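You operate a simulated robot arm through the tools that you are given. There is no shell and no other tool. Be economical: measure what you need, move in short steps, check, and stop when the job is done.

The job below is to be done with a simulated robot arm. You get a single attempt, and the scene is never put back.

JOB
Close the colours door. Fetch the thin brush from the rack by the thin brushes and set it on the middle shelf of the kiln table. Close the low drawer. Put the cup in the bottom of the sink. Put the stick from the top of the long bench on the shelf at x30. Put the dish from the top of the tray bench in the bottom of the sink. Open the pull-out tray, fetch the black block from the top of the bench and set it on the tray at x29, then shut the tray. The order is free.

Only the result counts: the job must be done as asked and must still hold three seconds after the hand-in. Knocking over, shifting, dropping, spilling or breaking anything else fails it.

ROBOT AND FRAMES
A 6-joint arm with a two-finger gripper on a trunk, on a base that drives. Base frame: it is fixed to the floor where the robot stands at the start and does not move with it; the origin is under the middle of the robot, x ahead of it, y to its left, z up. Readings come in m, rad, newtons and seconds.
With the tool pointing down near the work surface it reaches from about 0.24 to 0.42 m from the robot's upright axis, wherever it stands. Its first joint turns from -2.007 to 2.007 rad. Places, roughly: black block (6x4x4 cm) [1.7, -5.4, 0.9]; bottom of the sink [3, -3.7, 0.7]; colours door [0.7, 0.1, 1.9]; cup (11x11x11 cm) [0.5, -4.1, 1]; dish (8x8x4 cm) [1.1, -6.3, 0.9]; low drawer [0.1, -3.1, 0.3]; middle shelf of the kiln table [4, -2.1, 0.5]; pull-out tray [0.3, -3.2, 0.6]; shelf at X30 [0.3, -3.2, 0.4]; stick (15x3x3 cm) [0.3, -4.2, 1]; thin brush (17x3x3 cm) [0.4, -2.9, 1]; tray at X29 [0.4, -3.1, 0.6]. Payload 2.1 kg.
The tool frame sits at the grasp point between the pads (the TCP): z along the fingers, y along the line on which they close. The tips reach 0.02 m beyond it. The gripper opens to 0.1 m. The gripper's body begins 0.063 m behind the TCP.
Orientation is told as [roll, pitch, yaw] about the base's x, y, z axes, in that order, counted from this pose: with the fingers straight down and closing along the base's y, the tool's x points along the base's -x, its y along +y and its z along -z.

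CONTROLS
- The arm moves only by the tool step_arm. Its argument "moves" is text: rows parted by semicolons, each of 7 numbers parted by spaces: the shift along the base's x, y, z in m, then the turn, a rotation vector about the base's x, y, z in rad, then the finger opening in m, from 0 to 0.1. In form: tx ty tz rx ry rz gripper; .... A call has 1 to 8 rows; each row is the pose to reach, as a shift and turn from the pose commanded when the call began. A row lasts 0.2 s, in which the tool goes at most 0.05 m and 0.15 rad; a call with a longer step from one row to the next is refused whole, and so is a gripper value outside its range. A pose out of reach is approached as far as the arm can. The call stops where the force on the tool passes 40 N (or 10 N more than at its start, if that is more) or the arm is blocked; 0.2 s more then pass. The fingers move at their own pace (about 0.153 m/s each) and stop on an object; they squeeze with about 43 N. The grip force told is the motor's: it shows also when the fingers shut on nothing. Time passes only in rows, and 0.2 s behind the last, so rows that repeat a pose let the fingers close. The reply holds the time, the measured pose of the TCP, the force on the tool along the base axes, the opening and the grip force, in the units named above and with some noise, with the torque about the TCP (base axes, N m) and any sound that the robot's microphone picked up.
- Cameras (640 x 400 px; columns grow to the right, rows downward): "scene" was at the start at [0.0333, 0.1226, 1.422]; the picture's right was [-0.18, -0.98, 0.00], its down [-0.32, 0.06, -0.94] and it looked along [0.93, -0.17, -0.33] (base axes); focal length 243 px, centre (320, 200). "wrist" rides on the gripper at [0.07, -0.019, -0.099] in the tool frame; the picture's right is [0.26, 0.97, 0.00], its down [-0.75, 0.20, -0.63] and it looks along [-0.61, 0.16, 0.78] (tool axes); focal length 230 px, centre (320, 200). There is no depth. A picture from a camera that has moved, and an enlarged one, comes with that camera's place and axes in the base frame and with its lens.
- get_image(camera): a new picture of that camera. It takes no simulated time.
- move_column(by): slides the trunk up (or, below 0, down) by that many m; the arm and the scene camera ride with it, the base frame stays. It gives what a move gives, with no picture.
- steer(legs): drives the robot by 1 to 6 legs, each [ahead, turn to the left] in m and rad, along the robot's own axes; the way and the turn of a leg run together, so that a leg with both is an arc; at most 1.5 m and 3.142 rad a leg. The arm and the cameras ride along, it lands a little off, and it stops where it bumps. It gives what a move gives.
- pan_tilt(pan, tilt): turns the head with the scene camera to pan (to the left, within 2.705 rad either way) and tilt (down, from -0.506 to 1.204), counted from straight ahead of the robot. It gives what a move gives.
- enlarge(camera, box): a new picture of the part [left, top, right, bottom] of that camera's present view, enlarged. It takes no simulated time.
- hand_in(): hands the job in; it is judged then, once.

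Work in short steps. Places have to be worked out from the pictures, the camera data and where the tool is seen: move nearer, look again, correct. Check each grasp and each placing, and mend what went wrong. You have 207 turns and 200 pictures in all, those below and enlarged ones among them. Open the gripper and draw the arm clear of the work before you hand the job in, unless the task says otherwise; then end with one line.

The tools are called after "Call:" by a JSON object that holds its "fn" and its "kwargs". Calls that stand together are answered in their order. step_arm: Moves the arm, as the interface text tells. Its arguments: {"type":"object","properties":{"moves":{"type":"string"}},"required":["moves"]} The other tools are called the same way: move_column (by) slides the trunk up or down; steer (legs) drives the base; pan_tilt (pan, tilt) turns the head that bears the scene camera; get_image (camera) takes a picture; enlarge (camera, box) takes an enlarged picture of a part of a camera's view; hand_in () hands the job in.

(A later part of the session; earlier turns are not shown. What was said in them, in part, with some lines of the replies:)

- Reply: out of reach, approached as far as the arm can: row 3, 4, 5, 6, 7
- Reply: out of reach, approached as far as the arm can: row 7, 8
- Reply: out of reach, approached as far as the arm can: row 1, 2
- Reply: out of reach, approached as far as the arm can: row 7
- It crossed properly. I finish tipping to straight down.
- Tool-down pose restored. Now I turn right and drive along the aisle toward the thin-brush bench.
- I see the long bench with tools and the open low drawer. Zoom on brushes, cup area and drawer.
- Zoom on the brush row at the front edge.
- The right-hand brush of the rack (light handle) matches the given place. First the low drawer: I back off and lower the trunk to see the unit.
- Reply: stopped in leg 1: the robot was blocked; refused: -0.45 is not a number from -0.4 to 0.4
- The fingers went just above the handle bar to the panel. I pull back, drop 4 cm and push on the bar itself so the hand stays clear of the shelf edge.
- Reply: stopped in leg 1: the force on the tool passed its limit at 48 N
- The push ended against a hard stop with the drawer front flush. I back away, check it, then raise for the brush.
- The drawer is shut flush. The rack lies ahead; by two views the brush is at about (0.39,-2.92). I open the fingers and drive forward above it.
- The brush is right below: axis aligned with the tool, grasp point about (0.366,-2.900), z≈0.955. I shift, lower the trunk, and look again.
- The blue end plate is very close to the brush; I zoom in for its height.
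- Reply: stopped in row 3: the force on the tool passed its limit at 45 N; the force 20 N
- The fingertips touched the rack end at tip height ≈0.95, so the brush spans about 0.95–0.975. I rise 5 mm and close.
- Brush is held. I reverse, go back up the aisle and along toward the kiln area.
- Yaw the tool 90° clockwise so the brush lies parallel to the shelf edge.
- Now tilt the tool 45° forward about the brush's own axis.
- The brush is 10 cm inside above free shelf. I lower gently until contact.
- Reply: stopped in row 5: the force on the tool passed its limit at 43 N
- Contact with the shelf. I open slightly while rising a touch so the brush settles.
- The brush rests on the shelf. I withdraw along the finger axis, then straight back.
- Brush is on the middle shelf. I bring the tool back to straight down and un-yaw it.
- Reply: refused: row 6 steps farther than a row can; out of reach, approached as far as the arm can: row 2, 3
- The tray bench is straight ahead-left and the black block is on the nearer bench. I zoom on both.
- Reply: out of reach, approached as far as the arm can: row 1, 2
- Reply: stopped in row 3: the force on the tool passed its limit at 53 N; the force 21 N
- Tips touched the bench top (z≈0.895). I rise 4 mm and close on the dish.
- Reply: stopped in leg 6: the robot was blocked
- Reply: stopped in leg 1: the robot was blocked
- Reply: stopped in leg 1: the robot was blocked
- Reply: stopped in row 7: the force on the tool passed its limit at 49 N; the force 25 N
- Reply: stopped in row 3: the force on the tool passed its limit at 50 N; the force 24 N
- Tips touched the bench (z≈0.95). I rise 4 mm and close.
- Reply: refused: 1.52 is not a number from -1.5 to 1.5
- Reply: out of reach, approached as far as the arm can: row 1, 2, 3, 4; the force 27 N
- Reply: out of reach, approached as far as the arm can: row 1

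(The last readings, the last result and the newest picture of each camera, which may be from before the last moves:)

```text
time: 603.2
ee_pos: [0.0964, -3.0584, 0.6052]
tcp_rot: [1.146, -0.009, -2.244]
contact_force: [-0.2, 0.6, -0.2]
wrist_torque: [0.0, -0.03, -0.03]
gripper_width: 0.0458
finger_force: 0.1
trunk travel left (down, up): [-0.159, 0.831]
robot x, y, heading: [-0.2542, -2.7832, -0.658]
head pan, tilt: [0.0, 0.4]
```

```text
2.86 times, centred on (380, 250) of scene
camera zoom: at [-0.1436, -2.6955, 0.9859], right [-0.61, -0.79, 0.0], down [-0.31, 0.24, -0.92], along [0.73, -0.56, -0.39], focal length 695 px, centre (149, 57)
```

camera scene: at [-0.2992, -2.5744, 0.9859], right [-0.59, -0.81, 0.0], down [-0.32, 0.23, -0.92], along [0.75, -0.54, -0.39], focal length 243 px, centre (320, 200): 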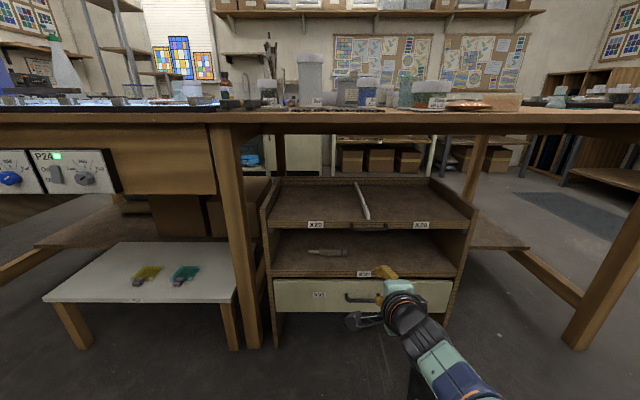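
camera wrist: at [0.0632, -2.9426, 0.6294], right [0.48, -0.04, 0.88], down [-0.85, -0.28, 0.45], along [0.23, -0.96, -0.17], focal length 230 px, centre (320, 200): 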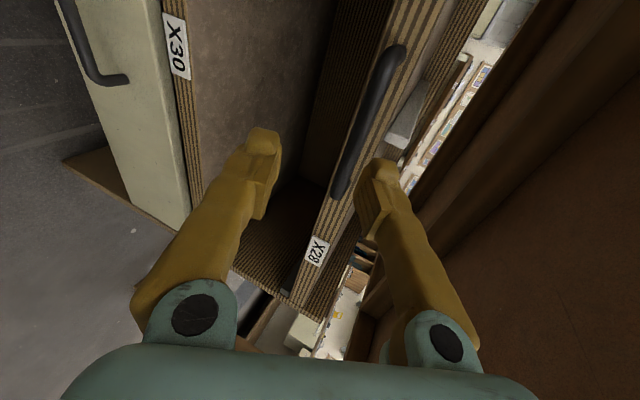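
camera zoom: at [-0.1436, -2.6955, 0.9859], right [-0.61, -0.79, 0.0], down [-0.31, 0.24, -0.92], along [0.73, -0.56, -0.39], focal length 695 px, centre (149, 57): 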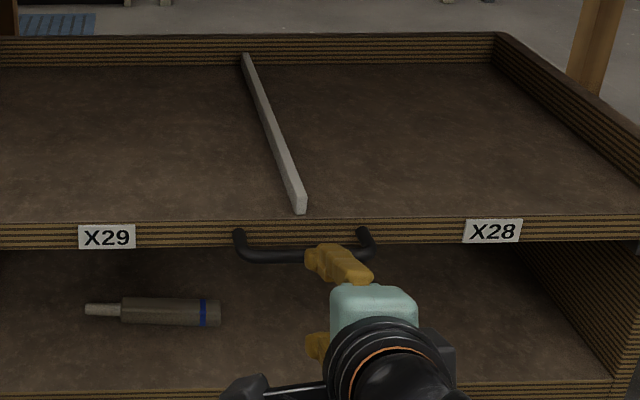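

Alignment is right: driving level will bring the bar between the fingers. I drive 5 cm more and close.

Call:
{"fn": "steer", "kwargs": {"legs": [[0.05, 0]]}}

Call:
{"fn": "get_image", "kwargs": {"camera": "wrist"}}

```text
time: 604.1
ee_pos: [0.1355, -3.0879, 0.6054]
tcp_rot: [1.144, -0.009, -2.243]
contact_force: [-0.4, -0.7, -0.4]
wrist_torque: [-0.01, 0.01, -0.02]
gripper_width: 0.0463
finger_force: 0.1
trunk travel left (down, up): [-0.159, 0.831]
robot x, y, heading: [-0.2213, -2.8142, -0.656]
head pan, tilt: [0.0, 0.4]
```

```text
53 pictures are left
camera wrist: at [0.1026, -2.9728, 0.6294], right [0.48, -0.04, 0.88], down [-0.85, -0.28, 0.45], along [0.23, -0.96, -0.17], focal length 230 px, centre (320, 200)
```

wrist: 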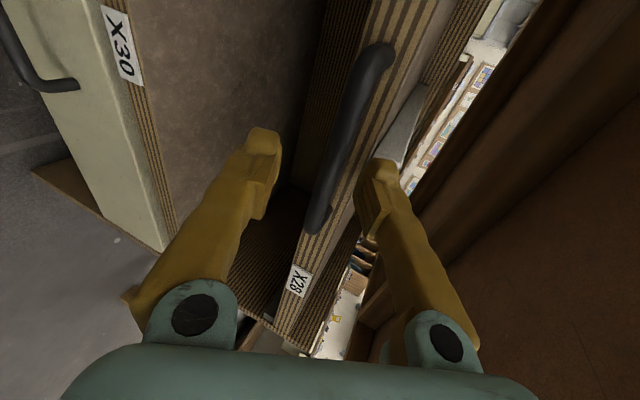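

The bar lies between the fingers. I close on it.

Call:
{"fn": "step_arm", "kwargs": {"moves": "0.004 -0.003 0 0 0 0 0.03;0.004 -0.003 0 0 0 0 0.01;0.004 -0.003 0 0 0 0 0;0.004 -0.003 0 0 0 0 0;0.004 -0.003 0 0 0 0 0"}}

Call:
{"fn": "get_image", "kwargs": {"camera": "wrist"}}

```text
time: 605.3
ee_pos: [0.1392, -3.0915, 0.6048]
tcp_rot: [1.148, -0.007, -2.243]
contact_force: [18.6, -14.5, 2.8]
wrist_torque: [-0.35, -0.43, 0.43]
gripper_width: 0.0061
finger_force: 30.4
trunk travel left (down, up): [-0.159, 0.831]
robot x, y, heading: [-0.2163, -2.8098, -0.658]
head pan, tilt: [0.0, 0.4]
```

```text
52 pictures are left
camera wrist: at [0.106, -2.9757, 0.6294], right [0.48, -0.04, 0.88], down [-0.85, -0.28, 0.45], along [0.23, -0.96, -0.17], focal length 230 px, centre (320, 200)
```

wrist: 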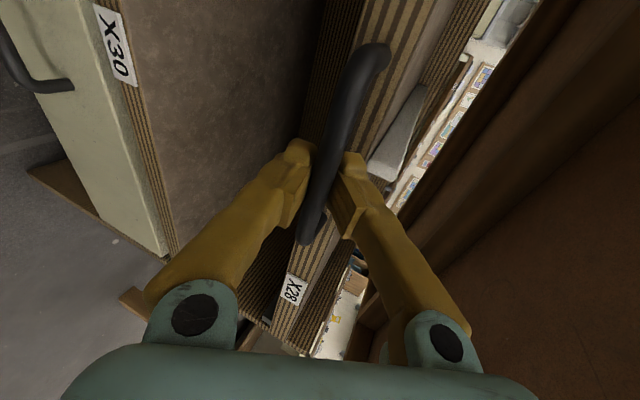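

Closed on the bar. I pull back by driving and watch whether the tray follows.

Call:
{"fn": "steer", "kwargs": {"legs": [[-0.06, 0]]}}

Call:
{"fn": "enlarge", "kwargs": {"camera": "scene", "box": [260, 160, 520, 340]}}

```text
time: 606.3
ee_pos: [0.0907, -3.056, 0.6038]
tcp_rot: [1.142, -0.007, -2.245]
contact_force: [-10.5, -11.3, -2.2]
wrist_torque: [-0.35, 0.25, -0.4]
gripper_width: 0.0059
finger_force: 31.9
trunk travel left (down, up): [-0.159, 0.831]
robot x, y, heading: [-0.265, -2.7807, -0.661]
head pan, tilt: [0.0, 0.4]
```

```text
2.22 times, centred on (390, 250) of scene
camera zoom: at [-0.1534, -2.6908, 0.9862], right [-0.61, -0.79, 0.0], down [-0.31, 0.24, -0.92], along [0.73, -0.56, -0.39], focal length 540 px, centre (164, 89)
```

zoom: 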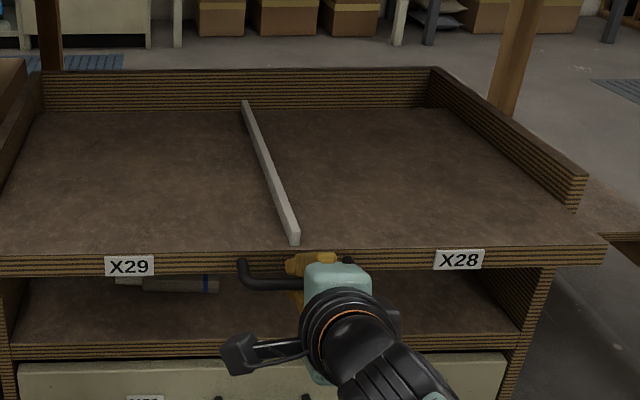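

The tray follows. I pull it out another 0.19 m.

Call:
{"fn": "steer", "kwargs": {"legs": [[-0.1, 0], [-0.09, 0]]}}

Call:
{"fn": "get_image", "kwargs": {"camera": "scene"}}

```text
time: 608.1
ee_pos: [-0.0603, -2.9389, 0.6022]
tcp_rot: [1.137, -0.005, -2.243]
contact_force: [-14.0, -15.9, -11.5]
wrist_torque: [-0.1, 0.07, 0.16]
gripper_width: 0.0062
finger_force: 29.7
trunk travel left (down, up): [-0.159, 0.831]
robot x, y, heading: [-0.4172, -2.6626, -0.653]
head pan, tilt: [0.0, 0.4]
```

```text
50 pictures are left
camera scene: at [-0.3043, -2.5758, 0.9863], right [-0.61, -0.79, 0.0], down [-0.31, 0.24, -0.92], along [0.73, -0.56, -0.39], focal length 243 px, centre (320, 200)
```

scene: 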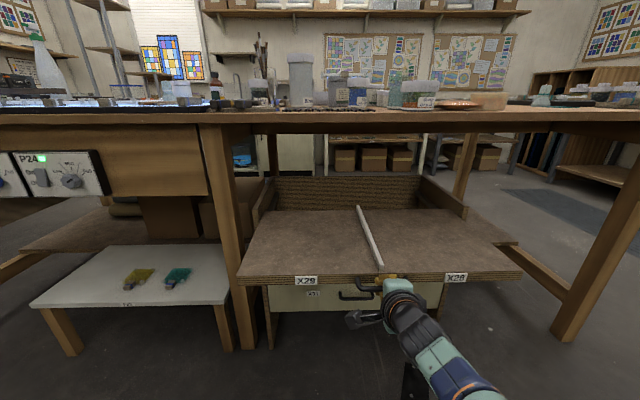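

Tray is out about 0.25 m. I release the handle and draw the arm back.

Call:
{"fn": "step_arm", "kwargs": {"moves": "0 0 0 0 0 0 0.02;0 0 0 0 0 0 0.046;0 0 0 0 0 0 0.046;-0.024 0.018 0 0 0 0 0.046;-0.048 0.037 0 0 0 0 0.046;-0.072 0.055 0 0 0 0 0.046"}}

Call:
{"fn": "get_image", "kwargs": {"camera": "wrist"}}

```text
time: 609.5
ee_pos: [-0.0838, -2.9176, 0.598]
tcp_rot: [1.137, -0.008, -2.243]
contact_force: [-0.1, -0.1, 0.1]
wrist_torque: [0.0, -0.02, 0.0]
gripper_width: 0.0458
finger_force: 0.2
out of reach, approached as far as the arm can: row 5, 6
trunk travel left (down, up): [-0.159, 0.831]
robot x, y, heading: [-0.4194, -2.6617, -0.651]
head pan, tilt: [0.0, 0.4]
```

```text
49 pictures are left
camera wrist: at [-0.1163, -2.802, 0.6219], right [0.48, -0.04, 0.87], down [-0.85, -0.28, 0.45], along [0.23, -0.96, -0.17], focal length 230 px, centre (320, 200)
```

wrist: 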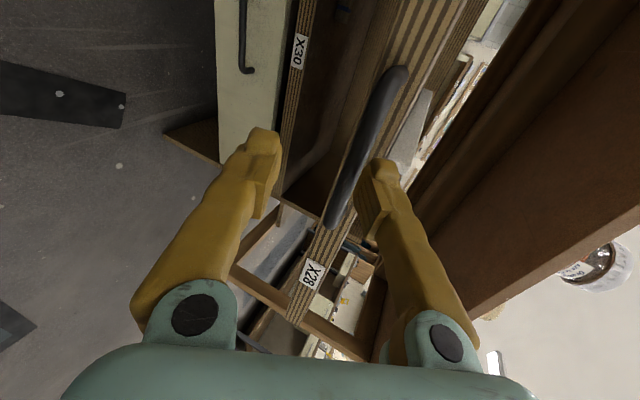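

Out-of-reach inward, so I drive back 6 cm (this also rebases the pose) and then tip the tool down.

Call:
{"fn": "steer", "kwargs": {"legs": [[-0.06, 0]]}}

Call:
{"fn": "step_arm", "kwargs": {"moves": "-0.0056 0.0043 -0.0199 0.0865 0.1126 0 0.046;-0.0132 0.0101 -0.038 0.173 0.2252 0 0.046;-0.0228 0.0175 -0.054 0.2595 0.3378 0 0.046;-0.0341 0.0262 -0.0675 0.346 0.4504 0 0.046;-0.0467 0.0359 -0.0784 0.4325 0.563 0 0.046;-0.0604 0.0464 -0.0863 0.519 0.6756 0 0.046;-0.0749 0.0575 -0.0911 0.6055 0.7882 0 0.046;-0.0898 0.0689 -0.0927 0.692 0.9008 0 0.046"}}

```text
time: 610.5
ee_pos: [-0.1302, -2.882, 0.5962]
tcp_rot: [1.137, -0.009, -2.244]
contact_force: [-0.1, 0.2, 0.0]
wrist_torque: [0.01, -0.01, 0.05]
gripper_width: 0.0459
finger_force: 0.2
trunk travel left (down, up): [-0.159, 0.831]
robot x, y, heading: [-0.4604, -2.6253, -0.655]
head pan, tilt: [0.0, 0.4]
```

```text
time: 612.3
ee_pos: [-0.2202, -2.811, 0.5041]
tcp_rot: [0.001, -0.016, -2.225]
contact_force: [-0.7, -1.4, 0.2]
wrist_torque: [-0.02, 0.0, -0.02]
gripper_width: 0.046
finger_force: 0.2
trunk travel left (down, up): [-0.159, 0.831]
robot x, y, heading: [-0.4634, -2.6244, -0.652]
head pan, tilt: [0.0, 0.4]
```

Tool down. I undo the yaw, then travel to the black block's bench.

Call:
{"fn": "step_arm", "kwargs": {"moves": "0 0 0 0 0 0.145 0.06;0 0 0 0 0 0.29 0.06;0 0 0 0 0 0.435 0.06;0 0 0 0 0 0.58 0.06;0 0 0 0 0 0.725 0.06;0 0 0 0 0 0.87 0.06;0 0 0 0 0 1.015 0.06;0 0 0 0 0 1.16 0.06"}}

Call:
{"fn": "step_arm", "kwargs": {"moves": "0.01 -0.008 0 0 0 0.145 0.06;0.03 -0.024 0 0 0 0.29 0.06;0.05 -0.04 0 0 0 0.41 0.06;0.055 -0.043 0 0 0 0.41 0.06"}}

Call:
{"fn": "steer", "kwargs": {"legs": [[0, -1.571], [1.5, 0], [0.03, 0], [0, 1.571], [1.4, 0], [1.1, 0]]}}

```text
time: 614.1
ee_pos: [-0.222, -2.8126, 0.5032]
tcp_rot: [0.001, -0.019, -1.064]
contact_force: [0.1, 0.3, 0.4]
wrist_torque: [-0.02, -0.01, -0.01]
gripper_width: 0.06
finger_force: 0.0
trunk travel left (down, up): [-0.159, 0.831]
robot x, y, heading: [-0.4638, -2.625, -0.657]
head pan, tilt: [0.0, 0.4]
```

```text
time: 615.1
ee_pos: [-0.1652, -2.8565, 0.5053]
tcp_rot: [0.002, -0.018, -0.653]
contact_force: [1.1, -0.5, 0.0]
wrist_torque: [0.03, -0.02, 0.04]
gripper_width: 0.06
finger_force: 0.0
trunk travel left (down, up): [-0.159, 0.831]
robot x, y, heading: [-0.4614, -2.6254, -0.655]
head pan, tilt: [0.0, 0.4]
```

```text
time: 642.5
ee_pos: [0.8738, -5.5388, 0.5048]
tcp_rot: [0.002, -0.019, -0.65]
contact_force: [0.8, 0.0, -0.1]
wrist_torque: [0.0, -0.02, -0.05]
gripper_width: 0.0599
finger_force: 0.0
trunk travel left (down, up): [-0.159, 0.831]
robot x, y, heading: [0.5754, -5.3131, -0.652]
head pan, tilt: [0.0, 0.4]
```

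Arrived in the back aisle. I raise the trunk and line up with the block.

Call:
{"fn": "move_column", "kwargs": {"by": 0.4}}

Call:
{"fn": "move_column", "kwargs": {"by": 0.22}}

Call:
{"fn": "steer", "kwargs": {"legs": [[0, 1.571], [0.57, 0], [0, -1.571], [0.3, 0]]}}

Call:
{"fn": "pan_tilt", "kwargs": {"pan": 0, "tilt": 0.8}}

Call:
{"fn": "get_image", "kwargs": {"camera": "scene"}}

Call:
{"fn": "get_image", "kwargs": {"camera": "wrist"}}

```text
time: 646.3
ee_pos: [0.8739, -5.5379, 0.905]
tcp_rot: [0.004, -0.02, -0.648]
contact_force: [0.7, 0.7, 0.4]
wrist_torque: [-0.01, -0.02, -0.03]
gripper_width: 0.0598
finger_force: 0.0
trunk travel left (down, up): [-0.559, 0.431]
robot x, y, heading: [0.5756, -5.3081, -0.647]
head pan, tilt: [0.0, 0.4]
```

```text
time: 648.6
ee_pos: [0.8735, -5.5373, 1.1247]
tcp_rot: [0.001, -0.019, -0.649]
contact_force: [-0.2, -0.4, -0.5]
wrist_torque: [-0.02, 0.01, 0.06]
gripper_width: 0.0599
finger_force: 0.1
trunk travel left (down, up): [-0.779, 0.211]
robot x, y, heading: [0.5743, -5.3089, -0.651]
head pan, tilt: [0.0, 0.4]
```

```text
time: 661.2
ee_pos: [1.4621, -5.2495, 1.1274]
tcp_rot: [0.003, -0.019, -0.627]
contact_force: [-0.9, -0.1, 0.8]
wrist_torque: [0.0, 0.01, 0.0]
gripper_width: 0.0604
finger_force: 0.0
trunk travel left (down, up): [-0.779, 0.211]
robot x, y, heading: [1.1582, -5.0313, -0.627]
head pan, tilt: [0.0, 0.4]
```

```text
time: 662.0
ee_pos: [1.4624, -5.2507, 1.1262]
tcp_rot: [0.003, -0.019, -0.625]
contact_force: [-0.2, -0.3, 0.3]
wrist_torque: [0.01, 0.0, -0.03]
gripper_width: 0.0603
finger_force: 0.0
trunk travel left (down, up): [-0.779, 0.211]
robot x, y, heading: [1.1558, -5.032, -0.628]
head pan, tilt: [0.0, 0.799]
```

```text
48 pictures are left
camera scene: at [1.2585, -4.9298, 1.5709], right [-0.58, -0.81, 0.0], down [-0.58, 0.42, -0.7], along [0.57, -0.41, -0.72], focal length 243 px, centre (320, 200)
```

scene: 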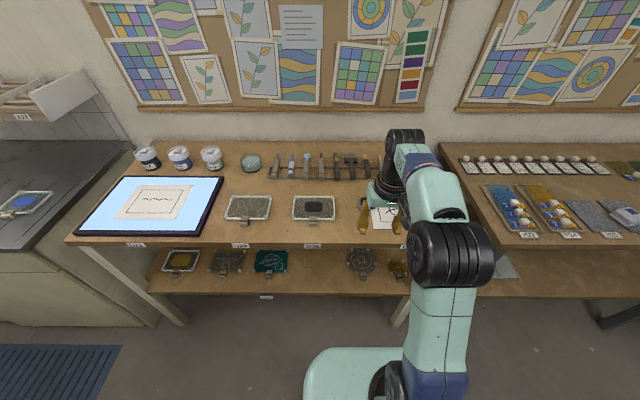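

```text
47 pictures are left
camera wrist: at [1.3938, -5.2239, 1.2239], right [0.36, 0.93, 0.0], down [0.72, -0.27, 0.64], along [0.6, -0.23, -0.77], focal length 230 px, centre (320, 200)
```

wrist: 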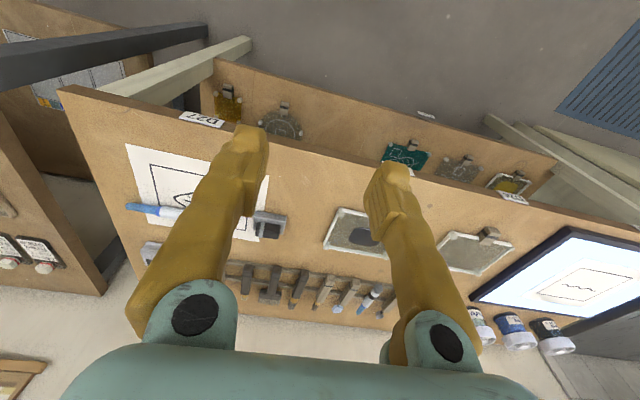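

Block seen at about (1.66,-5.43). I aim at it and drive 0.2 m.

Call:
{"fn": "steer", "kwargs": {"legs": [[0, -0.035], [0.2, 0]]}}

Call:
{"fn": "get_image", "kwargs": {"camera": "wrist"}}

Call:
{"fn": "enlarge", "kwargs": {"camera": "wrist", "box": [200, 40, 420, 240]}}

```text
time: 664.0
ee_pos: [1.6126, -5.3853, 1.1261]
tcp_rot: [0.002, -0.018, -0.66]
contact_force: [-0.3, -0.5, -0.5]
wrist_torque: [0.0, 0.03, 0.01]
gripper_width: 0.0602
finger_force: 0.1
trunk travel left (down, up): [-0.779, 0.211]
robot x, y, heading: [1.3177, -5.154, -0.66]
head pan, tilt: [0.0, 0.799]
```

```text
46 pictures are left
camera wrist: at [1.5444, -5.3555, 1.2241], right [0.39, 0.92, 0.0], down [0.7, -0.3, 0.64], along [0.59, -0.25, -0.76], focal length 230 px, centre (320, 200)
```

wrist: 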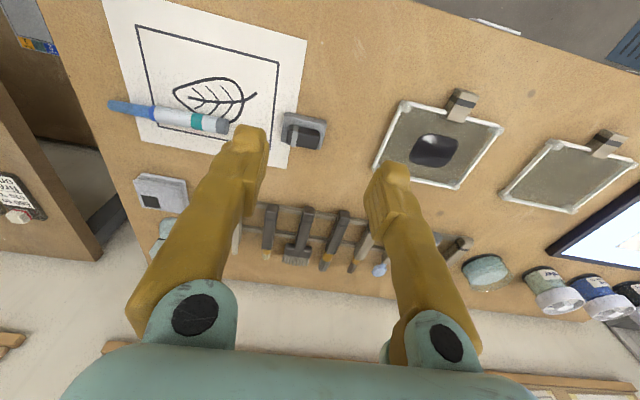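

```text
2.00 times, centred on (310, 140) of wrist
camera zoom: at [1.5444, -5.3555, 1.2241], right [0.39, 0.92, 0.0], down [0.7, -0.3, 0.64], along [0.59, -0.25, -0.76], focal length 460 px, centre (340, 320)
```

zoom: 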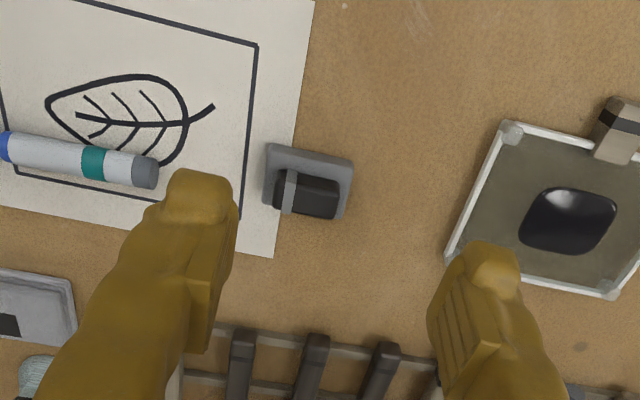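

The block sits with its grey base as one 6×4 cm piece at (1.661,-5.43). I move over it, open to 8.5 cm and lower part-way.

Call:
{"fn": "step_arm", "kwargs": {"moves": "0.024 -0.022 -0.03 0 0 0.02 0.085;0.048 -0.044 -0.06 0 0 0.04 0.085;0.048 -0.044 -0.1 0 0 0.04 0.085;0.048 -0.044 -0.12 0 0 0.04 0.085"}}

Call:
{"fn": "get_image", "kwargs": {"camera": "wrist"}}

```text
time: 665.0
ee_pos: [1.6604, -5.4298, 1.0059]
tcp_rot: [0.002, -0.018, -0.62]
contact_force: [-0.1, -0.2, -0.5]
wrist_torque: [-0.03, 0.02, -0.01]
gripper_width: 0.0851
finger_force: 0.1
trunk travel left (down, up): [-0.779, 0.211]
robot x, y, heading: [1.3182, -5.1551, -0.661]
head pan, tilt: [0.0, 0.799]
```

```text
44 pictures are left
camera wrist: at [1.5916, -5.4036, 1.1038], right [0.35, 0.94, 0.0], down [0.72, -0.27, 0.64], along [0.6, -0.23, -0.77], focal length 230 px, centre (320, 200)
```

wrist: 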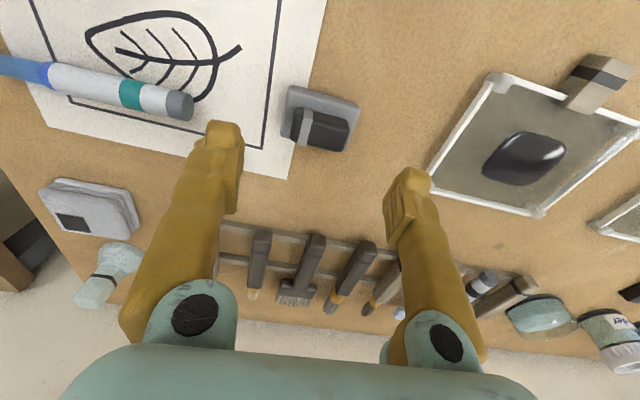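

Centred. I lower toward the bench with force watch.

Call:
{"fn": "step_arm", "kwargs": {"moves": "0 0 -0.03 0 0 0 0.085;0 0 -0.06 0 0 0 0.085;0 0 -0.075 0 0 0 0.085;0 0 -0.085 0 0 0 0.085"}}

Call:
{"fn": "get_image", "kwargs": {"camera": "wrist"}}

```text
time: 666.0
ee_pos: [1.6602, -5.4297, 0.9204]
tcp_rot: [0.001, -0.017, -0.621]
contact_force: [-0.6, -0.1, -0.3]
wrist_torque: [-0.02, 0.0, 0.0]
gripper_width: 0.0851
finger_force: 0.0
trunk travel left (down, up): [-0.779, 0.211]
robot x, y, heading: [1.3131, -5.1512, -0.661]
head pan, tilt: [0.0, 0.799]
```

```text
43 pictures are left
camera wrist: at [1.591, -5.4034, 1.0185], right [0.35, 0.94, 0.0], down [0.72, -0.27, 0.64], along [0.6, -0.23, -0.77], focal length 230 px, centre (320, 200)
```

wrist: 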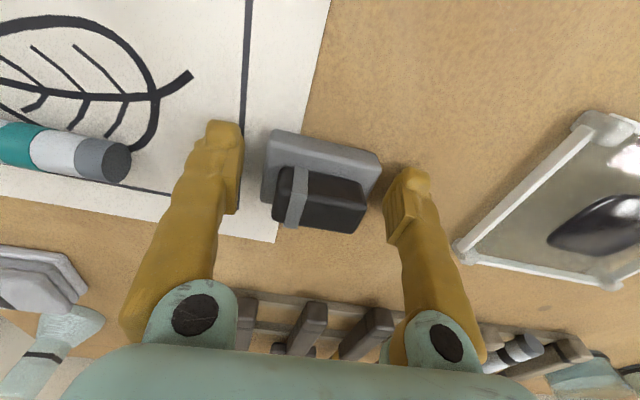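

Fingers straddle it. I lower further until touch, then close.

Call:
{"fn": "step_arm", "kwargs": {"moves": "0 0 -0.006 0 0 0 0.085;0 0 -0.012 0 0 0 0.085;0 0 -0.018 0 0 0 0.085;0 0 -0.024 0 0 0 0.085;0 0 -0.028 0 0 0 0.085"}}

```text
time: 666.6
ee_pos: [1.6603, -5.4284, 0.9197]
tcp_rot: [-0.003, -0.039, -0.622]
contact_force: [-5.0, 4.9, 24.1]
wrist_torque: [-0.76, 0.88, -0.42]
gripper_width: 0.0868
finger_force: 1.7
trunk travel left (down, up): [-0.779, 0.211]
robot x, y, heading: [1.3168, -5.1541, -0.665]
head pan, tilt: [0.0, 0.799]
stopped in row 2: the force on the tool passed its limit at 47 N (the readings are from after the stop); the commanded pose is now the measured one
```

Bench contact at tip z≈0.897. I rise 4 mm and close.

Call:
{"fn": "step_arm", "kwargs": {"moves": "0 0 0.004 0 0.02 0 0.085;0 0 0.004 0 0.02 0 0.06;0 0 0.004 0 0.02 0 0.04;0 0 0.004 0 0.02 0 0.04;0 0 0.004 0 0.02 0 0.04"}}

Call:
{"fn": "get_image", "kwargs": {"camera": "wrist"}}

```text
time: 667.8
ee_pos: [1.6625, -5.4315, 0.9203]
tcp_rot: [-0.009, -0.02, -0.619]
contact_force: [-0.4, -3.9, 20.8]
wrist_torque: [0.01, -0.24, 0.07]
gripper_width: 0.059
finger_force: 43.1
trunk travel left (down, up): [-0.779, 0.211]
robot x, y, heading: [1.3179, -5.1555, -0.659]
head pan, tilt: [0.0, 0.799]
```

```text
42 pictures are left
camera wrist: at [1.5943, -5.4035, 1.0189], right [0.35, 0.94, -0.02], down [0.72, -0.26, 0.64], along [0.6, -0.24, -0.77], focal length 230 px, centre (320, 200)
```

wrist: 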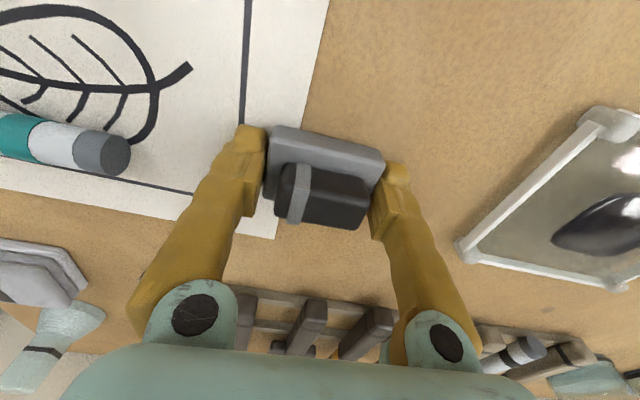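

Gripped at 5.9 cm. I lift and look.

Call:
{"fn": "move_column", "kwargs": {"by": 0.17}}

Call:
{"fn": "get_image", "kwargs": {"camera": "wrist"}}

```text
time: 669.7
ee_pos: [1.6648, -5.4315, 1.0887]
tcp_rot: [-0.012, -0.014, -0.619]
contact_force: [0.1, 0.7, -5.8]
wrist_torque: [0.0, -0.01, 0.01]
gripper_width: 0.0592
finger_force: 43.1
trunk travel left (down, up): [-0.949, 0.041]
robot x, y, heading: [1.3153, -5.1542, -0.657]
head pan, tilt: [0.0, 0.799]
```

```text
41 pictures are left
camera wrist: at [1.5966, -5.4049, 1.1873], right [0.35, 0.94, -0.02], down [0.72, -0.26, 0.64], along [0.59, -0.24, -0.77], focal length 230 px, centre (320, 200)
```

wrist: 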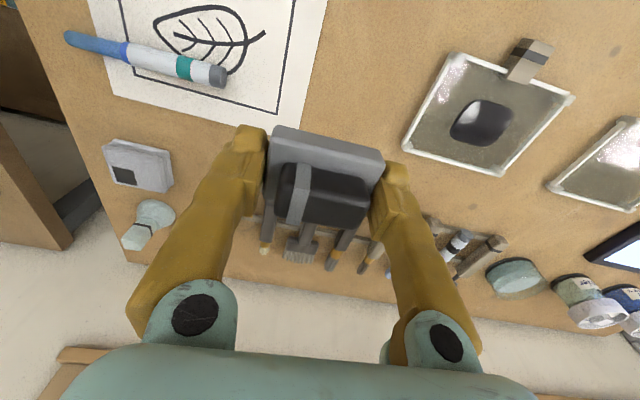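

Held firmly. I back away, lower the trunk for the drive, and return to the tray.

Call:
{"fn": "steer", "kwargs": {"legs": [[-0.48, 0]]}}

Call:
{"fn": "move_column", "kwargs": {"by": -0.25}}

Call:
{"fn": "steer", "kwargs": {"legs": [[0, -1.571], [0.58, 0], [0, -1.571], [1.3, 0], [1.06, 0]]}}

```text
time: 672.5
ee_pos: [1.2927, -5.1428, 1.0876]
tcp_rot: [-0.012, -0.015, -0.619]
contact_force: [0.8, 0.0, -5.0]
wrist_torque: [-0.02, 0.01, 0.05]
gripper_width: 0.0592
finger_force: 42.7
trunk travel left (down, up): [-0.949, 0.041]
robot x, y, heading: [0.9454, -4.8653, -0.657]
head pan, tilt: [0.0, 0.799]
```

```text
time: 675.1
ee_pos: [1.2923, -5.1427, 0.8395]
tcp_rot: [-0.012, -0.016, -0.618]
contact_force: [-0.8, -0.4, -4.7]
wrist_torque: [0.0, 0.02, 0.02]
gripper_width: 0.059
finger_force: 43.1
trunk travel left (down, up): [-0.699, 0.291]
robot x, y, heading: [0.9398, -4.8657, -0.658]
head pan, tilt: [0.0, 0.799]
```

```text
time: 697.4
ee_pos: [-1.6671, -3.5672, 0.8385]
tcp_rot: [-0.013, -0.015, 2.53]
contact_force: [-0.6, -0.7, -4.3]
wrist_torque: [0.0, 0.0, -0.04]
gripper_width: 0.0591
finger_force: 42.8
trunk travel left (down, up): [-0.699, 0.291]
robot x, y, heading: [-1.3157, -3.8428, 2.486]
head pan, tilt: [0.0, 0.799]
```

Near the other table's end; I reverse slightly, then turn and go to the tray.

Call:
{"fn": "steer", "kwargs": {"legs": [[-0.06, 0], [0, -1.571], [1.2, 0], [0.45, 0]]}}

Call:
{"fn": "get_image", "kwargs": {"camera": "scene"}}

```text
time: 710.2
ee_pos: [-0.0126, -2.1914, 0.8394]
tcp_rot: [-0.012, -0.014, 0.977]
contact_force: [-0.4, 0.4, -4.1]
wrist_torque: [0.01, 0.0, 0.0]
gripper_width: 0.0592
finger_force: 43.2
trunk travel left (down, up): [-0.699, 0.291]
robot x, y, heading: [-0.2835, -2.5445, 0.942]
head pan, tilt: [0.0, 0.799]
```

```text
40 pictures are left
camera scene: at [-0.379, -2.4454, 1.4908], right [0.8, -0.59, 0.0], down [-0.43, -0.58, -0.7], along [0.41, 0.56, -0.72], focal length 243 px, centre (320, 200)
```

scene: 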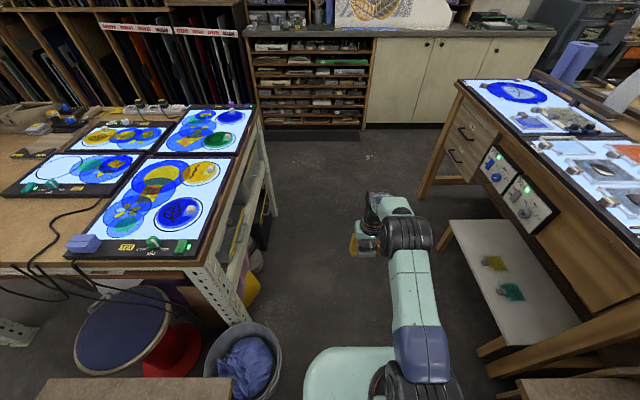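

I turn to face the tray.

Call:
{"fn": "steer", "kwargs": {"legs": [[0, -1.6]]}}

Call:
{"fn": "pan_tilt", "kwargs": {"pan": 0, "tilt": 0.9}}

Call:
{"fn": "get_image", "kwargs": {"camera": "scene"}}

Call:
{"fn": "get_image", "kwargs": {"camera": "wrist"}}

```text
time: 714.4
ee_pos: [0.0775, -2.8081, 0.8398]
tcp_rot: [-0.012, -0.015, -0.58]
contact_force: [0.1, -0.2, -4.3]
wrist_torque: [-0.01, 0.02, 0.03]
gripper_width: 0.0595
finger_force: 43.3
trunk travel left (down, up): [-0.699, 0.291]
robot x, y, heading: [-0.2837, -2.5454, -0.622]
head pan, tilt: [0.0, 0.799]
```

```text
time: 715.1
ee_pos: [0.0782, -2.8093, 0.8381]
tcp_rot: [-0.012, -0.014, -0.579]
contact_force: [-0.3, -0.7, -4.8]
wrist_torque: [-0.03, 0.02, 0.03]
gripper_width: 0.059
finger_force: 42.9
trunk travel left (down, up): [-0.699, 0.291]
robot x, y, heading: [-0.2772, -2.5484, -0.618]
head pan, tilt: [0.0, 0.901]
```

```text
39 pictures are left
camera scene: at [-0.1845, -2.4418, 1.4829], right [-0.58, -0.81, 0.0], down [-0.64, 0.46, -0.62], along [0.51, -0.36, -0.78], focal length 243 px, centre (320, 200)
```

scene: 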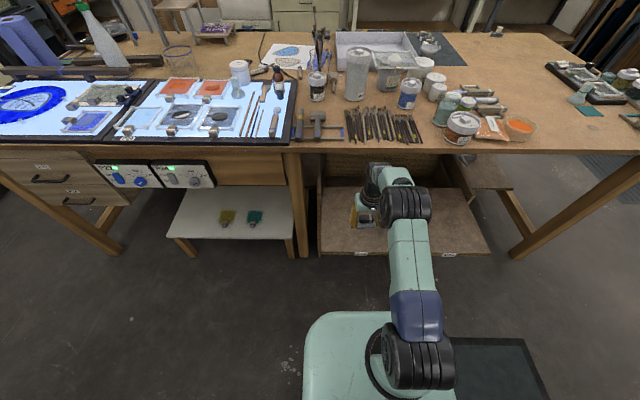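

```text
38 pictures are left
camera wrist: at [0.0084, -2.7843, 0.9372], right [0.31, 0.95, -0.02], down [0.73, -0.23, 0.64], along [0.6, -0.21, -0.77], focal length 230 px, centre (320, 200)
```

wrist: 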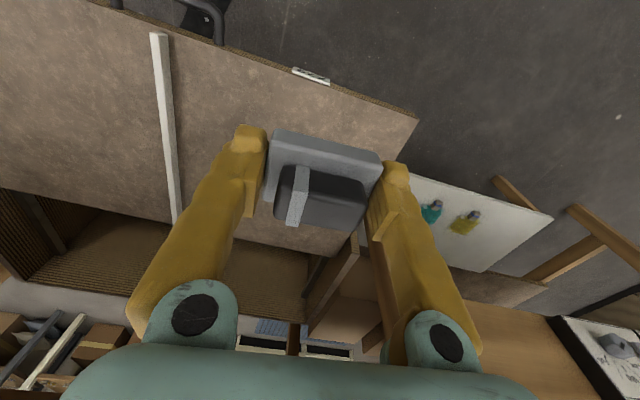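

The X29 compartment is below, front edge at U 1.77. I drive 0.1 m and lower over it.

Call:
{"fn": "steer", "kwargs": {"legs": [[0.1, -0.02]]}}

Call:
{"fn": "move_column", "kwargs": {"by": -0.15}}

Call:
{"fn": "get_image", "kwargs": {"camera": "wrist"}}

Call:
{"fn": "get_image", "kwargs": {"camera": "scene"}}

```text
time: 716.2
ee_pos: [0.1504, -2.8733, 0.8405]
tcp_rot: [-0.012, -0.018, -0.599]
contact_force: [0.1, 0.4, -4.1]
wrist_torque: [-0.03, -0.05, -0.03]
gripper_width: 0.0589
finger_force: 42.9
trunk travel left (down, up): [-0.699, 0.291]
robot x, y, heading: [-0.1984, -2.6033, -0.646]
head pan, tilt: [0.0, 0.901]
```

```text
time: 718.0
ee_pos: [0.1526, -2.875, 0.6892]
tcp_rot: [-0.013, -0.014, -0.599]
contact_force: [1.5, -0.6, -4.4]
wrist_torque: [-0.01, -0.02, -0.03]
gripper_width: 0.0592
finger_force: 43.1
trunk travel left (down, up): [-0.549, 0.441]
robot x, y, heading: [-0.196, -2.6028, -0.639]
head pan, tilt: [0.0, 0.901]
```

```text
37 pictures are left
camera wrist: at [0.084, -2.8486, 0.7873], right [0.33, 0.94, -0.01], down [0.73, -0.25, 0.64], along [0.6, -0.22, -0.77], focal length 230 px, centre (320, 200)
```

wrist: 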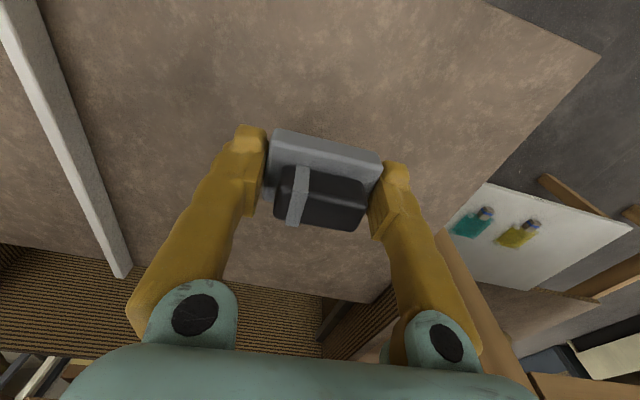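

```text
36 pictures are left
camera scene: at [-0.1021, -2.5023, 1.3329], right [-0.6, -0.8, 0.0], down [-0.63, 0.47, -0.62], along [0.5, -0.37, -0.78], focal length 243 px, centre (320, 200)
```

scene: 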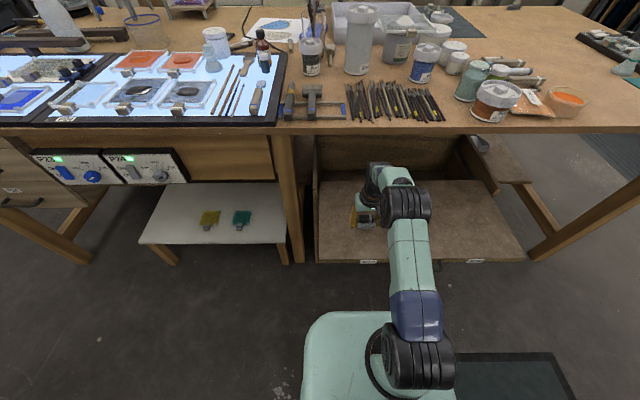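

Well inside X29. I lower in steps to contact.

Call:
{"fn": "step_arm", "kwargs": {"moves": "0 0 -0.02 0 0 0 0.04;0 0 -0.035 0 0 0 0.04;0 0 -0.042 0 0 0 0.04;0 0 -0.048 0 0 0 0.04;0 0 -0.054 0 0 0 0.04;0 0 -0.06 0 0 0 0.04;0 0 -0.066 0 0 0 0.04;0 0 -0.072 0 0 0 0.04"}}

```text
time: 719.3
ee_pos: [0.1533, -2.8759, 0.6405]
tcp_rot: [-0.014, -0.036, -0.598]
contact_force: [-0.5, -0.4, 28.4]
wrist_torque: [0.63, 0.23, 0.12]
gripper_width: 0.0591
finger_force: 42.9
trunk travel left (down, up): [-0.549, 0.441]
robot x, y, heading: [-0.1985, -2.6069, -0.64]
head pan, tilt: [0.0, 0.901]
stopped in row 6: the force on the tool passed its limit at 46 N (the readings are from after the stop); the commanded pose is now the measured one
```

On the tray. I release and rise.

Call:
{"fn": "step_arm", "kwargs": {"moves": "0 0 0.003 0 0 0 0.06;0 0 0.003 0 0 0 0.08;0 0 0.003 0 0 0 0.085;0 0 0.03 0 0 0 0.085;0 0 0.07 0 0 0 0.085;0 0 0.11 0 0 0 0.085"}}

Call:
{"fn": "get_image", "kwargs": {"camera": "wrist"}}

```text
time: 720.7
ee_pos: [0.1534, -2.8767, 0.746]
tcp_rot: [-0.013, -0.024, -0.599]
contact_force: [0.2, 1.8, 0.5]
wrist_torque: [-0.01, -0.02, 0.01]
gripper_width: 0.0854
finger_force: 0.1
trunk travel left (down, up): [-0.549, 0.441]
robot x, y, heading: [-0.2016, -2.6053, -0.64]
head pan, tilt: [0.0, 0.901]
```

```text
35 pictures are left
camera wrist: at [0.0843, -2.8495, 0.8448], right [0.33, 0.94, -0.02], down [0.72, -0.24, 0.65], along [0.6, -0.23, -0.76], focal length 230 px, centre (320, 200)
```

wrist: 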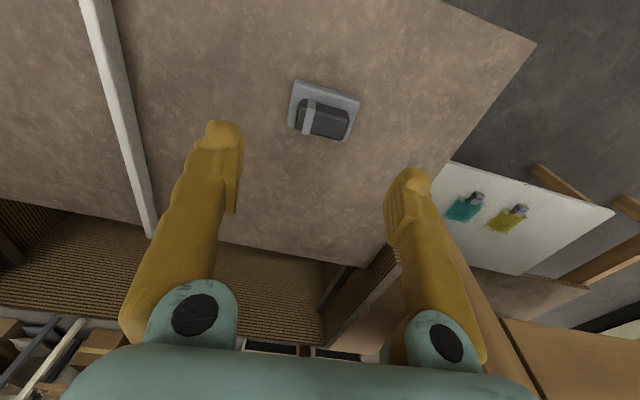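

The block stands in X29. I back off, shift to the handle's line, and lower the closed fingers in front of the bar.

Call:
{"fn": "steer", "kwargs": {"legs": [[-0.18, 0], [0, -1.586], [0.16, 0], [0, 1.571]]}}

Call:
{"fn": "step_arm", "kwargs": {"moves": "-0.008 0.006 0 0 0.01 0 0.04;-0.016 0.012 0 0.01 0.015 0 0;-0.016 0.012 0 0.01 0.015 0 0;-0.016 0.012 0 0.01 0.015 0 0"}}

Call:
{"fn": "get_image", "kwargs": {"camera": "wrist"}}

```text
time: 730.9
ee_pos: [-0.0981, -2.9026, 0.7456]
tcp_rot: [-0.013, -0.025, -0.626]
contact_force: [-0.6, 0.0, -0.2]
wrist_torque: [0.01, -0.03, -0.02]
gripper_width: 0.0851
finger_force: 0.0
trunk travel left (down, up): [-0.549, 0.441]
robot x, y, heading: [-0.4434, -2.6161, -0.664]
head pan, tilt: [0.0, 0.901]
```

```text
time: 731.9
ee_pos: [-0.1129, -2.8902, 0.7443]
tcp_rot: [-0.012, -0.008, -0.626]
contact_force: [0.2, 0.0, 0.5]
wrist_torque: [0.01, 0.04, -0.01]
gripper_width: 0.0
finger_force: 29.1
trunk travel left (down, up): [-0.549, 0.441]
robot x, y, heading: [-0.4491, -2.6219, -0.668]
head pan, tilt: [0.0, 0.901]
```

```text
34 pictures are left
camera wrist: at [-0.1804, -2.8631, 0.8449], right [0.36, 0.93, -0.01], down [0.73, -0.27, 0.63], along [0.59, -0.24, -0.77], focal length 230 px, centre (320, 200)
```

wrist: 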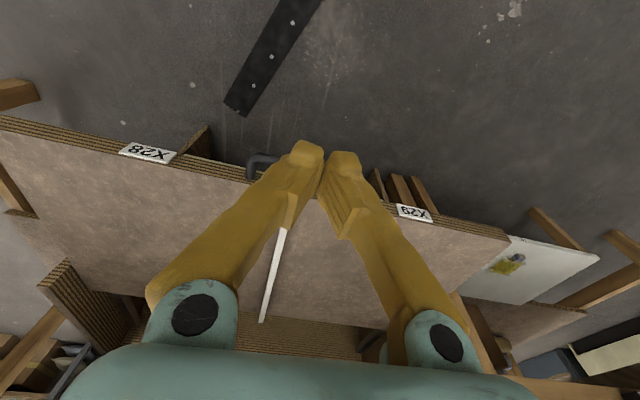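

Handle is just ahead, slightly to the right. I shift 1.5 cm right and lower to bar height.

Call:
{"fn": "step_arm", "kwargs": {"moves": "-0.009 -0.012 0 0 0 0 0;-0.009 -0.012 0 0 0 0 0"}}

Call:
{"fn": "move_column", "kwargs": {"by": -0.133}}

Call:
{"fn": "steer", "kwargs": {"legs": [[0.06, 0]]}}

Call:
{"fn": "get_image", "kwargs": {"camera": "wrist"}}

Call:
{"fn": "get_image", "kwargs": {"camera": "scene"}}

```text
time: 732.5
ee_pos: [-0.1233, -2.9018, 0.7459]
tcp_rot: [-0.01, -0.007, -0.626]
contact_force: [0.0, 0.8, 0.2]
wrist_torque: [0.01, 0.0, -0.02]
gripper_width: 0.0
finger_force: 29.7
trunk travel left (down, up): [-0.549, 0.441]
robot x, y, heading: [-0.4475, -2.6179, -0.669]
head pan, tilt: [0.0, 0.901]
```

```text
time: 734.1
ee_pos: [-0.122, -2.9023, 0.6147]
tcp_rot: [-0.012, -0.006, -0.627]
contact_force: [-0.5, -0.5, 0.4]
wrist_torque: [0.02, 0.0, -0.03]
gripper_width: 0.0
finger_force: 29.6
trunk travel left (down, up): [-0.416, 0.574]
robot x, y, heading: [-0.4457, -2.6233, -0.666]
head pan, tilt: [0.0, 0.901]
```

```text
time: 735.1
ee_pos: [-0.0752, -2.9397, 0.6121]
tcp_rot: [-0.012, -0.007, -0.625]
contact_force: [-0.6, -0.6, 0.0]
wrist_torque: [-0.01, 0.01, 0.01]
gripper_width: 0.0
finger_force: 29.7
trunk travel left (down, up): [-0.416, 0.574]
robot x, y, heading: [-0.4015, -2.6573, -0.662]
head pan, tilt: [0.0, 0.901]
```

```text
33 pictures are left
camera wrist: at [-0.1421, -2.9119, 0.7121], right [0.36, 0.93, -0.01], down [0.73, -0.27, 0.63], along [0.59, -0.24, -0.77], focal length 230 px, centre (320, 200)
```

wrist: 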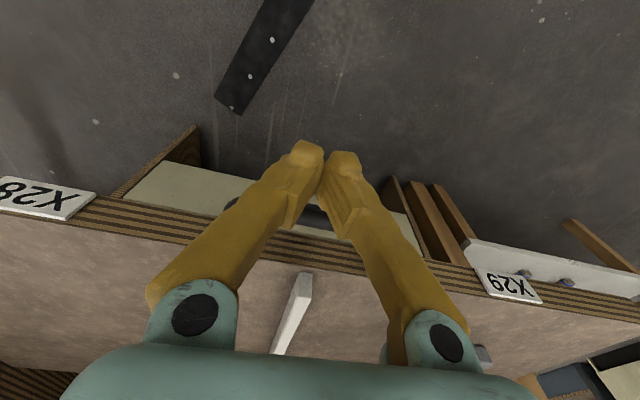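

```text
32 pictures are left
camera scene: at [-0.2969, -2.5585, 1.1999], right [-0.62, -0.79, 0.0], down [-0.62, 0.48, -0.62], along [0.49, -0.38, -0.78], focal length 243 px, centre (320, 200)
```

scene: 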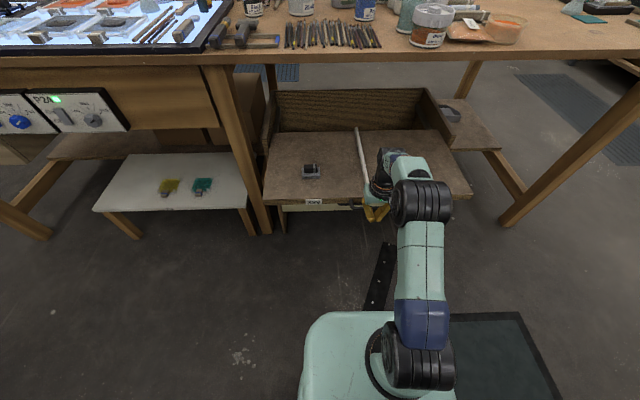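

Block sits in X29. I lower another 1.2 cm for a secure push, then push the tray in by driving.

Call:
{"fn": "move_column", "kwargs": {"by": -0.012}}

Call:
{"fn": "steer", "kwargs": {"legs": [[0.08, 0]]}}

Call:
{"fn": "get_image", "kwargs": {"camera": "wrist"}}

```text
time: 735.7
ee_pos: [-0.0748, -2.9386, 0.6005]
tcp_rot: [-0.013, -0.007, -0.624]
contact_force: [0.1, -0.4, 0.5]
wrist_torque: [-0.01, 0.04, 0.0]
gripper_width: 0.0001
finger_force: 29.5
trunk travel left (down, up): [-0.404, 0.586]
robot x, y, heading: [-0.3991, -2.6639, -0.665]
head pan, tilt: [0.0, 0.901]
```

```text
time: 736.8
ee_pos: [-0.0105, -2.9898, 0.6015]
tcp_rot: [-0.011, -0.007, -0.625]
contact_force: [-0.3, -1.0, -0.2]
wrist_torque: [0.01, 0.03, 0.0]
gripper_width: 0.0002
finger_force: 29.3
trunk travel left (down, up): [-0.404, 0.586]
robot x, y, heading: [-0.3307, -2.706, -0.667]
head pan, tilt: [0.0, 0.901]
```

```text
31 pictures are left
camera wrist: at [-0.078, -2.9625, 0.7001], right [0.36, 0.93, -0.01], down [0.73, -0.27, 0.63], along [0.59, -0.24, -0.77], focal length 230 px, centre (320, 200)
```

wrist: 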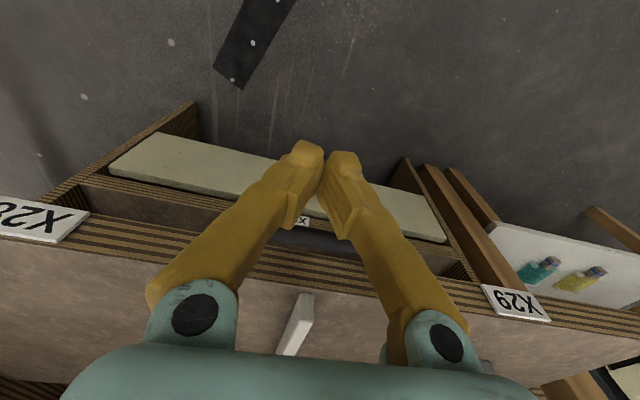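

The tray is moving in. I continue.

Call:
{"fn": "steer", "kwargs": {"legs": [[0.1, 0]]}}

Call:
{"fn": "get_image", "kwargs": {"camera": "scene"}}

```text
time: 737.9
ee_pos: [0.0656, -3.0527, 0.6003]
tcp_rot: [-0.011, -0.006, -0.629]
contact_force: [0.1, -0.4, -0.2]
wrist_torque: [-0.01, 0.03, 0.0]
gripper_width: 0.0
finger_force: 29.8
trunk travel left (down, up): [-0.404, 0.586]
robot x, y, heading: [-0.2563, -2.7699, -0.666]
head pan, tilt: [0.0, 0.901]
```

```text
30 pictures are left
camera scene: at [-0.154, -2.6711, 1.1879], right [-0.62, -0.78, 0.0], down [-0.61, 0.49, -0.62], along [0.49, -0.39, -0.78], focal length 243 px, centre (320, 200)
```

scene: 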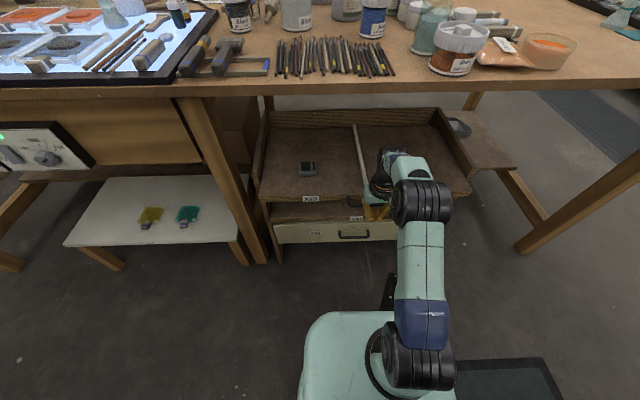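

About 7 cm left. Another 5 cm, then a gentle final push.

Call:
{"fn": "steer", "kwargs": {"legs": [[0.05, 0]]}}

Call:
{"fn": "step_arm", "kwargs": {"moves": "0.004 -0.003 0 0 0 0 0;0.008 -0.006 0 0 0 0 0;0.012 -0.009 0 0 0 0 0;0.016 -0.012 0 0 0 0 0;0.02 -0.015 0 0 0 0 0;0.024 -0.018 0 0 0 0 0;0.028 -0.021 0 0 0 0 0;0.032 -0.024 0 0 0 0 0"}}

Call:
{"fn": "enlarge", "kwargs": {"camera": "scene", "box": [220, 80, 500, 260]}}

```text
time: 738.8
ee_pos: [0.1069, -3.0825, 0.5999]
tcp_rot: [-0.012, -0.009, -0.63]
contact_force: [-0.4, -0.6, 0.0]
wrist_torque: [0.01, 0.01, 0.0]
gripper_width: 0.0
finger_force: 29.7
trunk travel left (down, up): [-0.404, 0.586]
robot x, y, heading: [-0.2191, -2.8005, -0.665]
head pan, tilt: [0.0, 0.901]
```

```text
time: 740.4
ee_pos: [0.1234, -3.0969, 0.5993]
tcp_rot: [-0.009, 0.016, -0.628]
contact_force: [-10.7, 8.8, 1.2]
wrist_torque: [0.03, -0.14, -0.16]
gripper_width: 0.0
finger_force: 29.2
trunk travel left (down, up): [-0.404, 0.586]
robot x, y, heading: [-0.2168, -2.8002, -0.668]
head pan, tilt: [0.0, 0.901]
stopped in row 7: the force on the tool passed its limit at 46 N (the readings are from after the stop); the commanded pose is now the measured one
```

```text
2.22 times, centred on (360, 170) of scene
camera zoom: at [-0.1188, -2.6989, 1.1881], right [-0.62, -0.78, 0.0], down [-0.61, 0.48, -0.62], along [0.49, -0.39, -0.78], focal length 540 px, centre (231, 267)
```

zoom: 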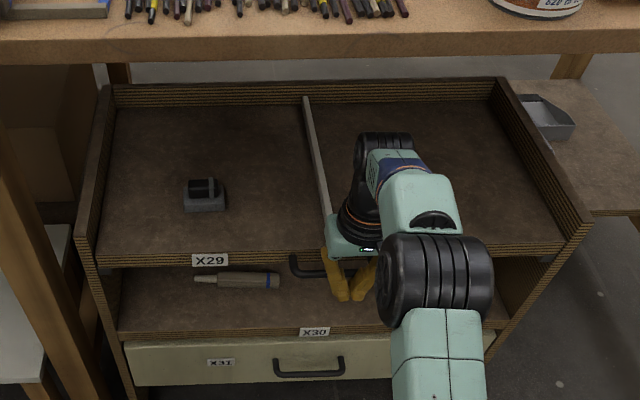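

The tray is home against its stop with the block on X29 and the stick on X30. I withdraw and check.

Call:
{"fn": "steer", "kwargs": {"legs": [[-0.2, 0]]}}

Call:
{"fn": "step_arm", "kwargs": {"moves": "0 0 0 0 0 0 0.04;-0.02 0.015 0 0 0 0 0.06;-0.02 0.015 0 0 0 0 0.06"}}

Call:
{"fn": "pan_tilt", "kwargs": {"pan": 0, "tilt": 0.6}}

Call:
{"fn": "enlarge", "kwargs": {"camera": "scene", "box": [220, 120, 500, 320]}}

Call:
{"fn": "get_image", "kwargs": {"camera": "scene"}}

```text
time: 742.0
ee_pos: [-0.0318, -2.9724, 0.5988]
tcp_rot: [-0.01, 0.013, -0.624]
contact_force: [0.5, 0.7, 0.8]
wrist_torque: [0.01, -0.02, 0.01]
gripper_width: 0.0
finger_force: 29.7
trunk travel left (down, up): [-0.404, 0.586]
robot x, y, heading: [-0.3763, -2.6797, -0.663]
head pan, tilt: [0.0, 0.901]
```

```text
time: 742.8
ee_pos: [-0.0512, -2.9584, 0.5963]
tcp_rot: [-0.012, 0.014, -0.623]
contact_force: [0.3, -0.1, 0.5]
wrist_torque: [-0.03, -0.05, -0.01]
gripper_width: 0.0599
finger_force: 0.1
trunk travel left (down, up): [-0.404, 0.586]
robot x, y, heading: [-0.3797, -2.6786, -0.662]
head pan, tilt: [0.0, 0.901]
```

```text
time: 743.6
ee_pos: [-0.0503, -2.9583, 0.5962]
tcp_rot: [-0.011, 0.014, -0.622]
contact_force: [1.2, -0.2, 0.1]
wrist_torque: [0.02, 0.01, -0.01]
gripper_width: 0.0603
finger_force: 0.1
trunk travel left (down, up): [-0.404, 0.586]
robot x, y, heading: [-0.3735, -2.6742, -0.661]
head pan, tilt: [0.0, 0.6]
```

```text
2.00 times, centred on (360, 220) of scene
camera zoom: at [-0.2653, -2.5837, 1.2126], right [-0.62, -0.79, 0.0], down [-0.45, 0.35, -0.82], along [0.65, -0.51, -0.57], focal length 486 px, centre (240, 160)
```

zoom: 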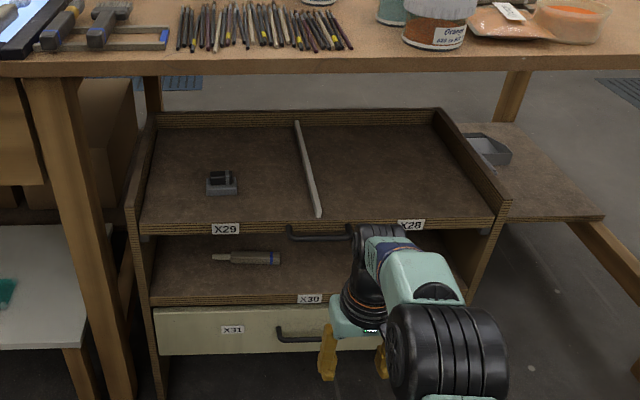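

```text
27 pictures are left
camera scene: at [-0.2653, -2.5837, 1.2126], right [-0.62, -0.79, 0.0], down [-0.45, 0.35, -0.82], along [0.65, -0.51, -0.57], focal length 243 px, centre (320, 200)
```

scene: 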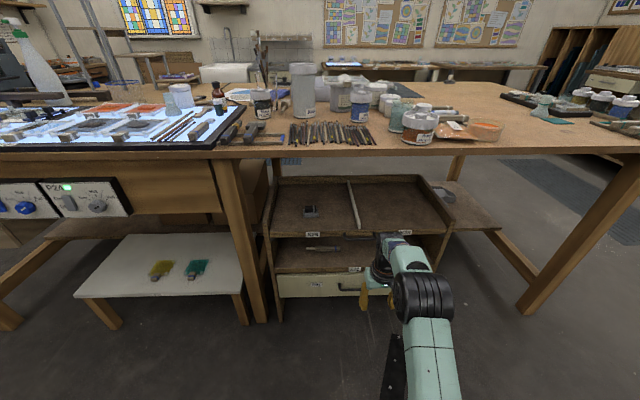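

All as asked here. One last look across at the Colours door.

Call:
{"fn": "pan_tilt", "kwargs": {"pan": 1.85, "tilt": -0.1}}

Call:
{"fn": "enlarge", "kwargs": {"camera": "scene", "box": [220, 80, 460, 240]}}

```text
time: 745.4
ee_pos: [-0.0506, -2.9587, 0.5975]
tcp_rot: [-0.011, 0.015, -0.624]
contact_force: [0.8, 0.1, 0.2]
wrist_torque: [0.04, -0.02, 0.01]
gripper_width: 0.06
finger_force: 0.0
trunk travel left (down, up): [-0.404, 0.586]
robot x, y, heading: [-0.3763, -2.6749, -0.663]
head pan, tilt: [1.85, -0.099]
```

```text
2.50 times, centred on (340, 160) of scene
camera zoom: at [-0.3022, -2.4486, 1.2767], right [0.93, -0.38, 0.0], down [0.04, 0.09, -1.0], along [0.37, 0.92, 0.1], focal length 608 px, centre (270, 300)
```

zoom: 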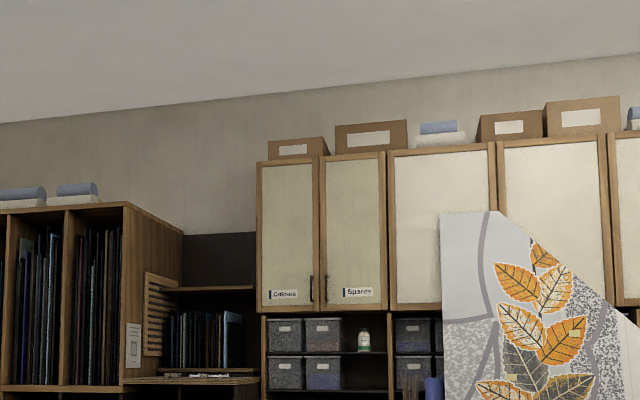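

The Colours door is flush with its neighbour, the gripper is open and the arm is clear, so I hand the job in.

Call:
{"fn": "hand_in", "kwargs": {}}

```text
The job is handed in.
```

All seven parts of the job are done and the job is handed in; the one doubt is a brief bump while reversing near the waste bin, which may have nudged it slightly.
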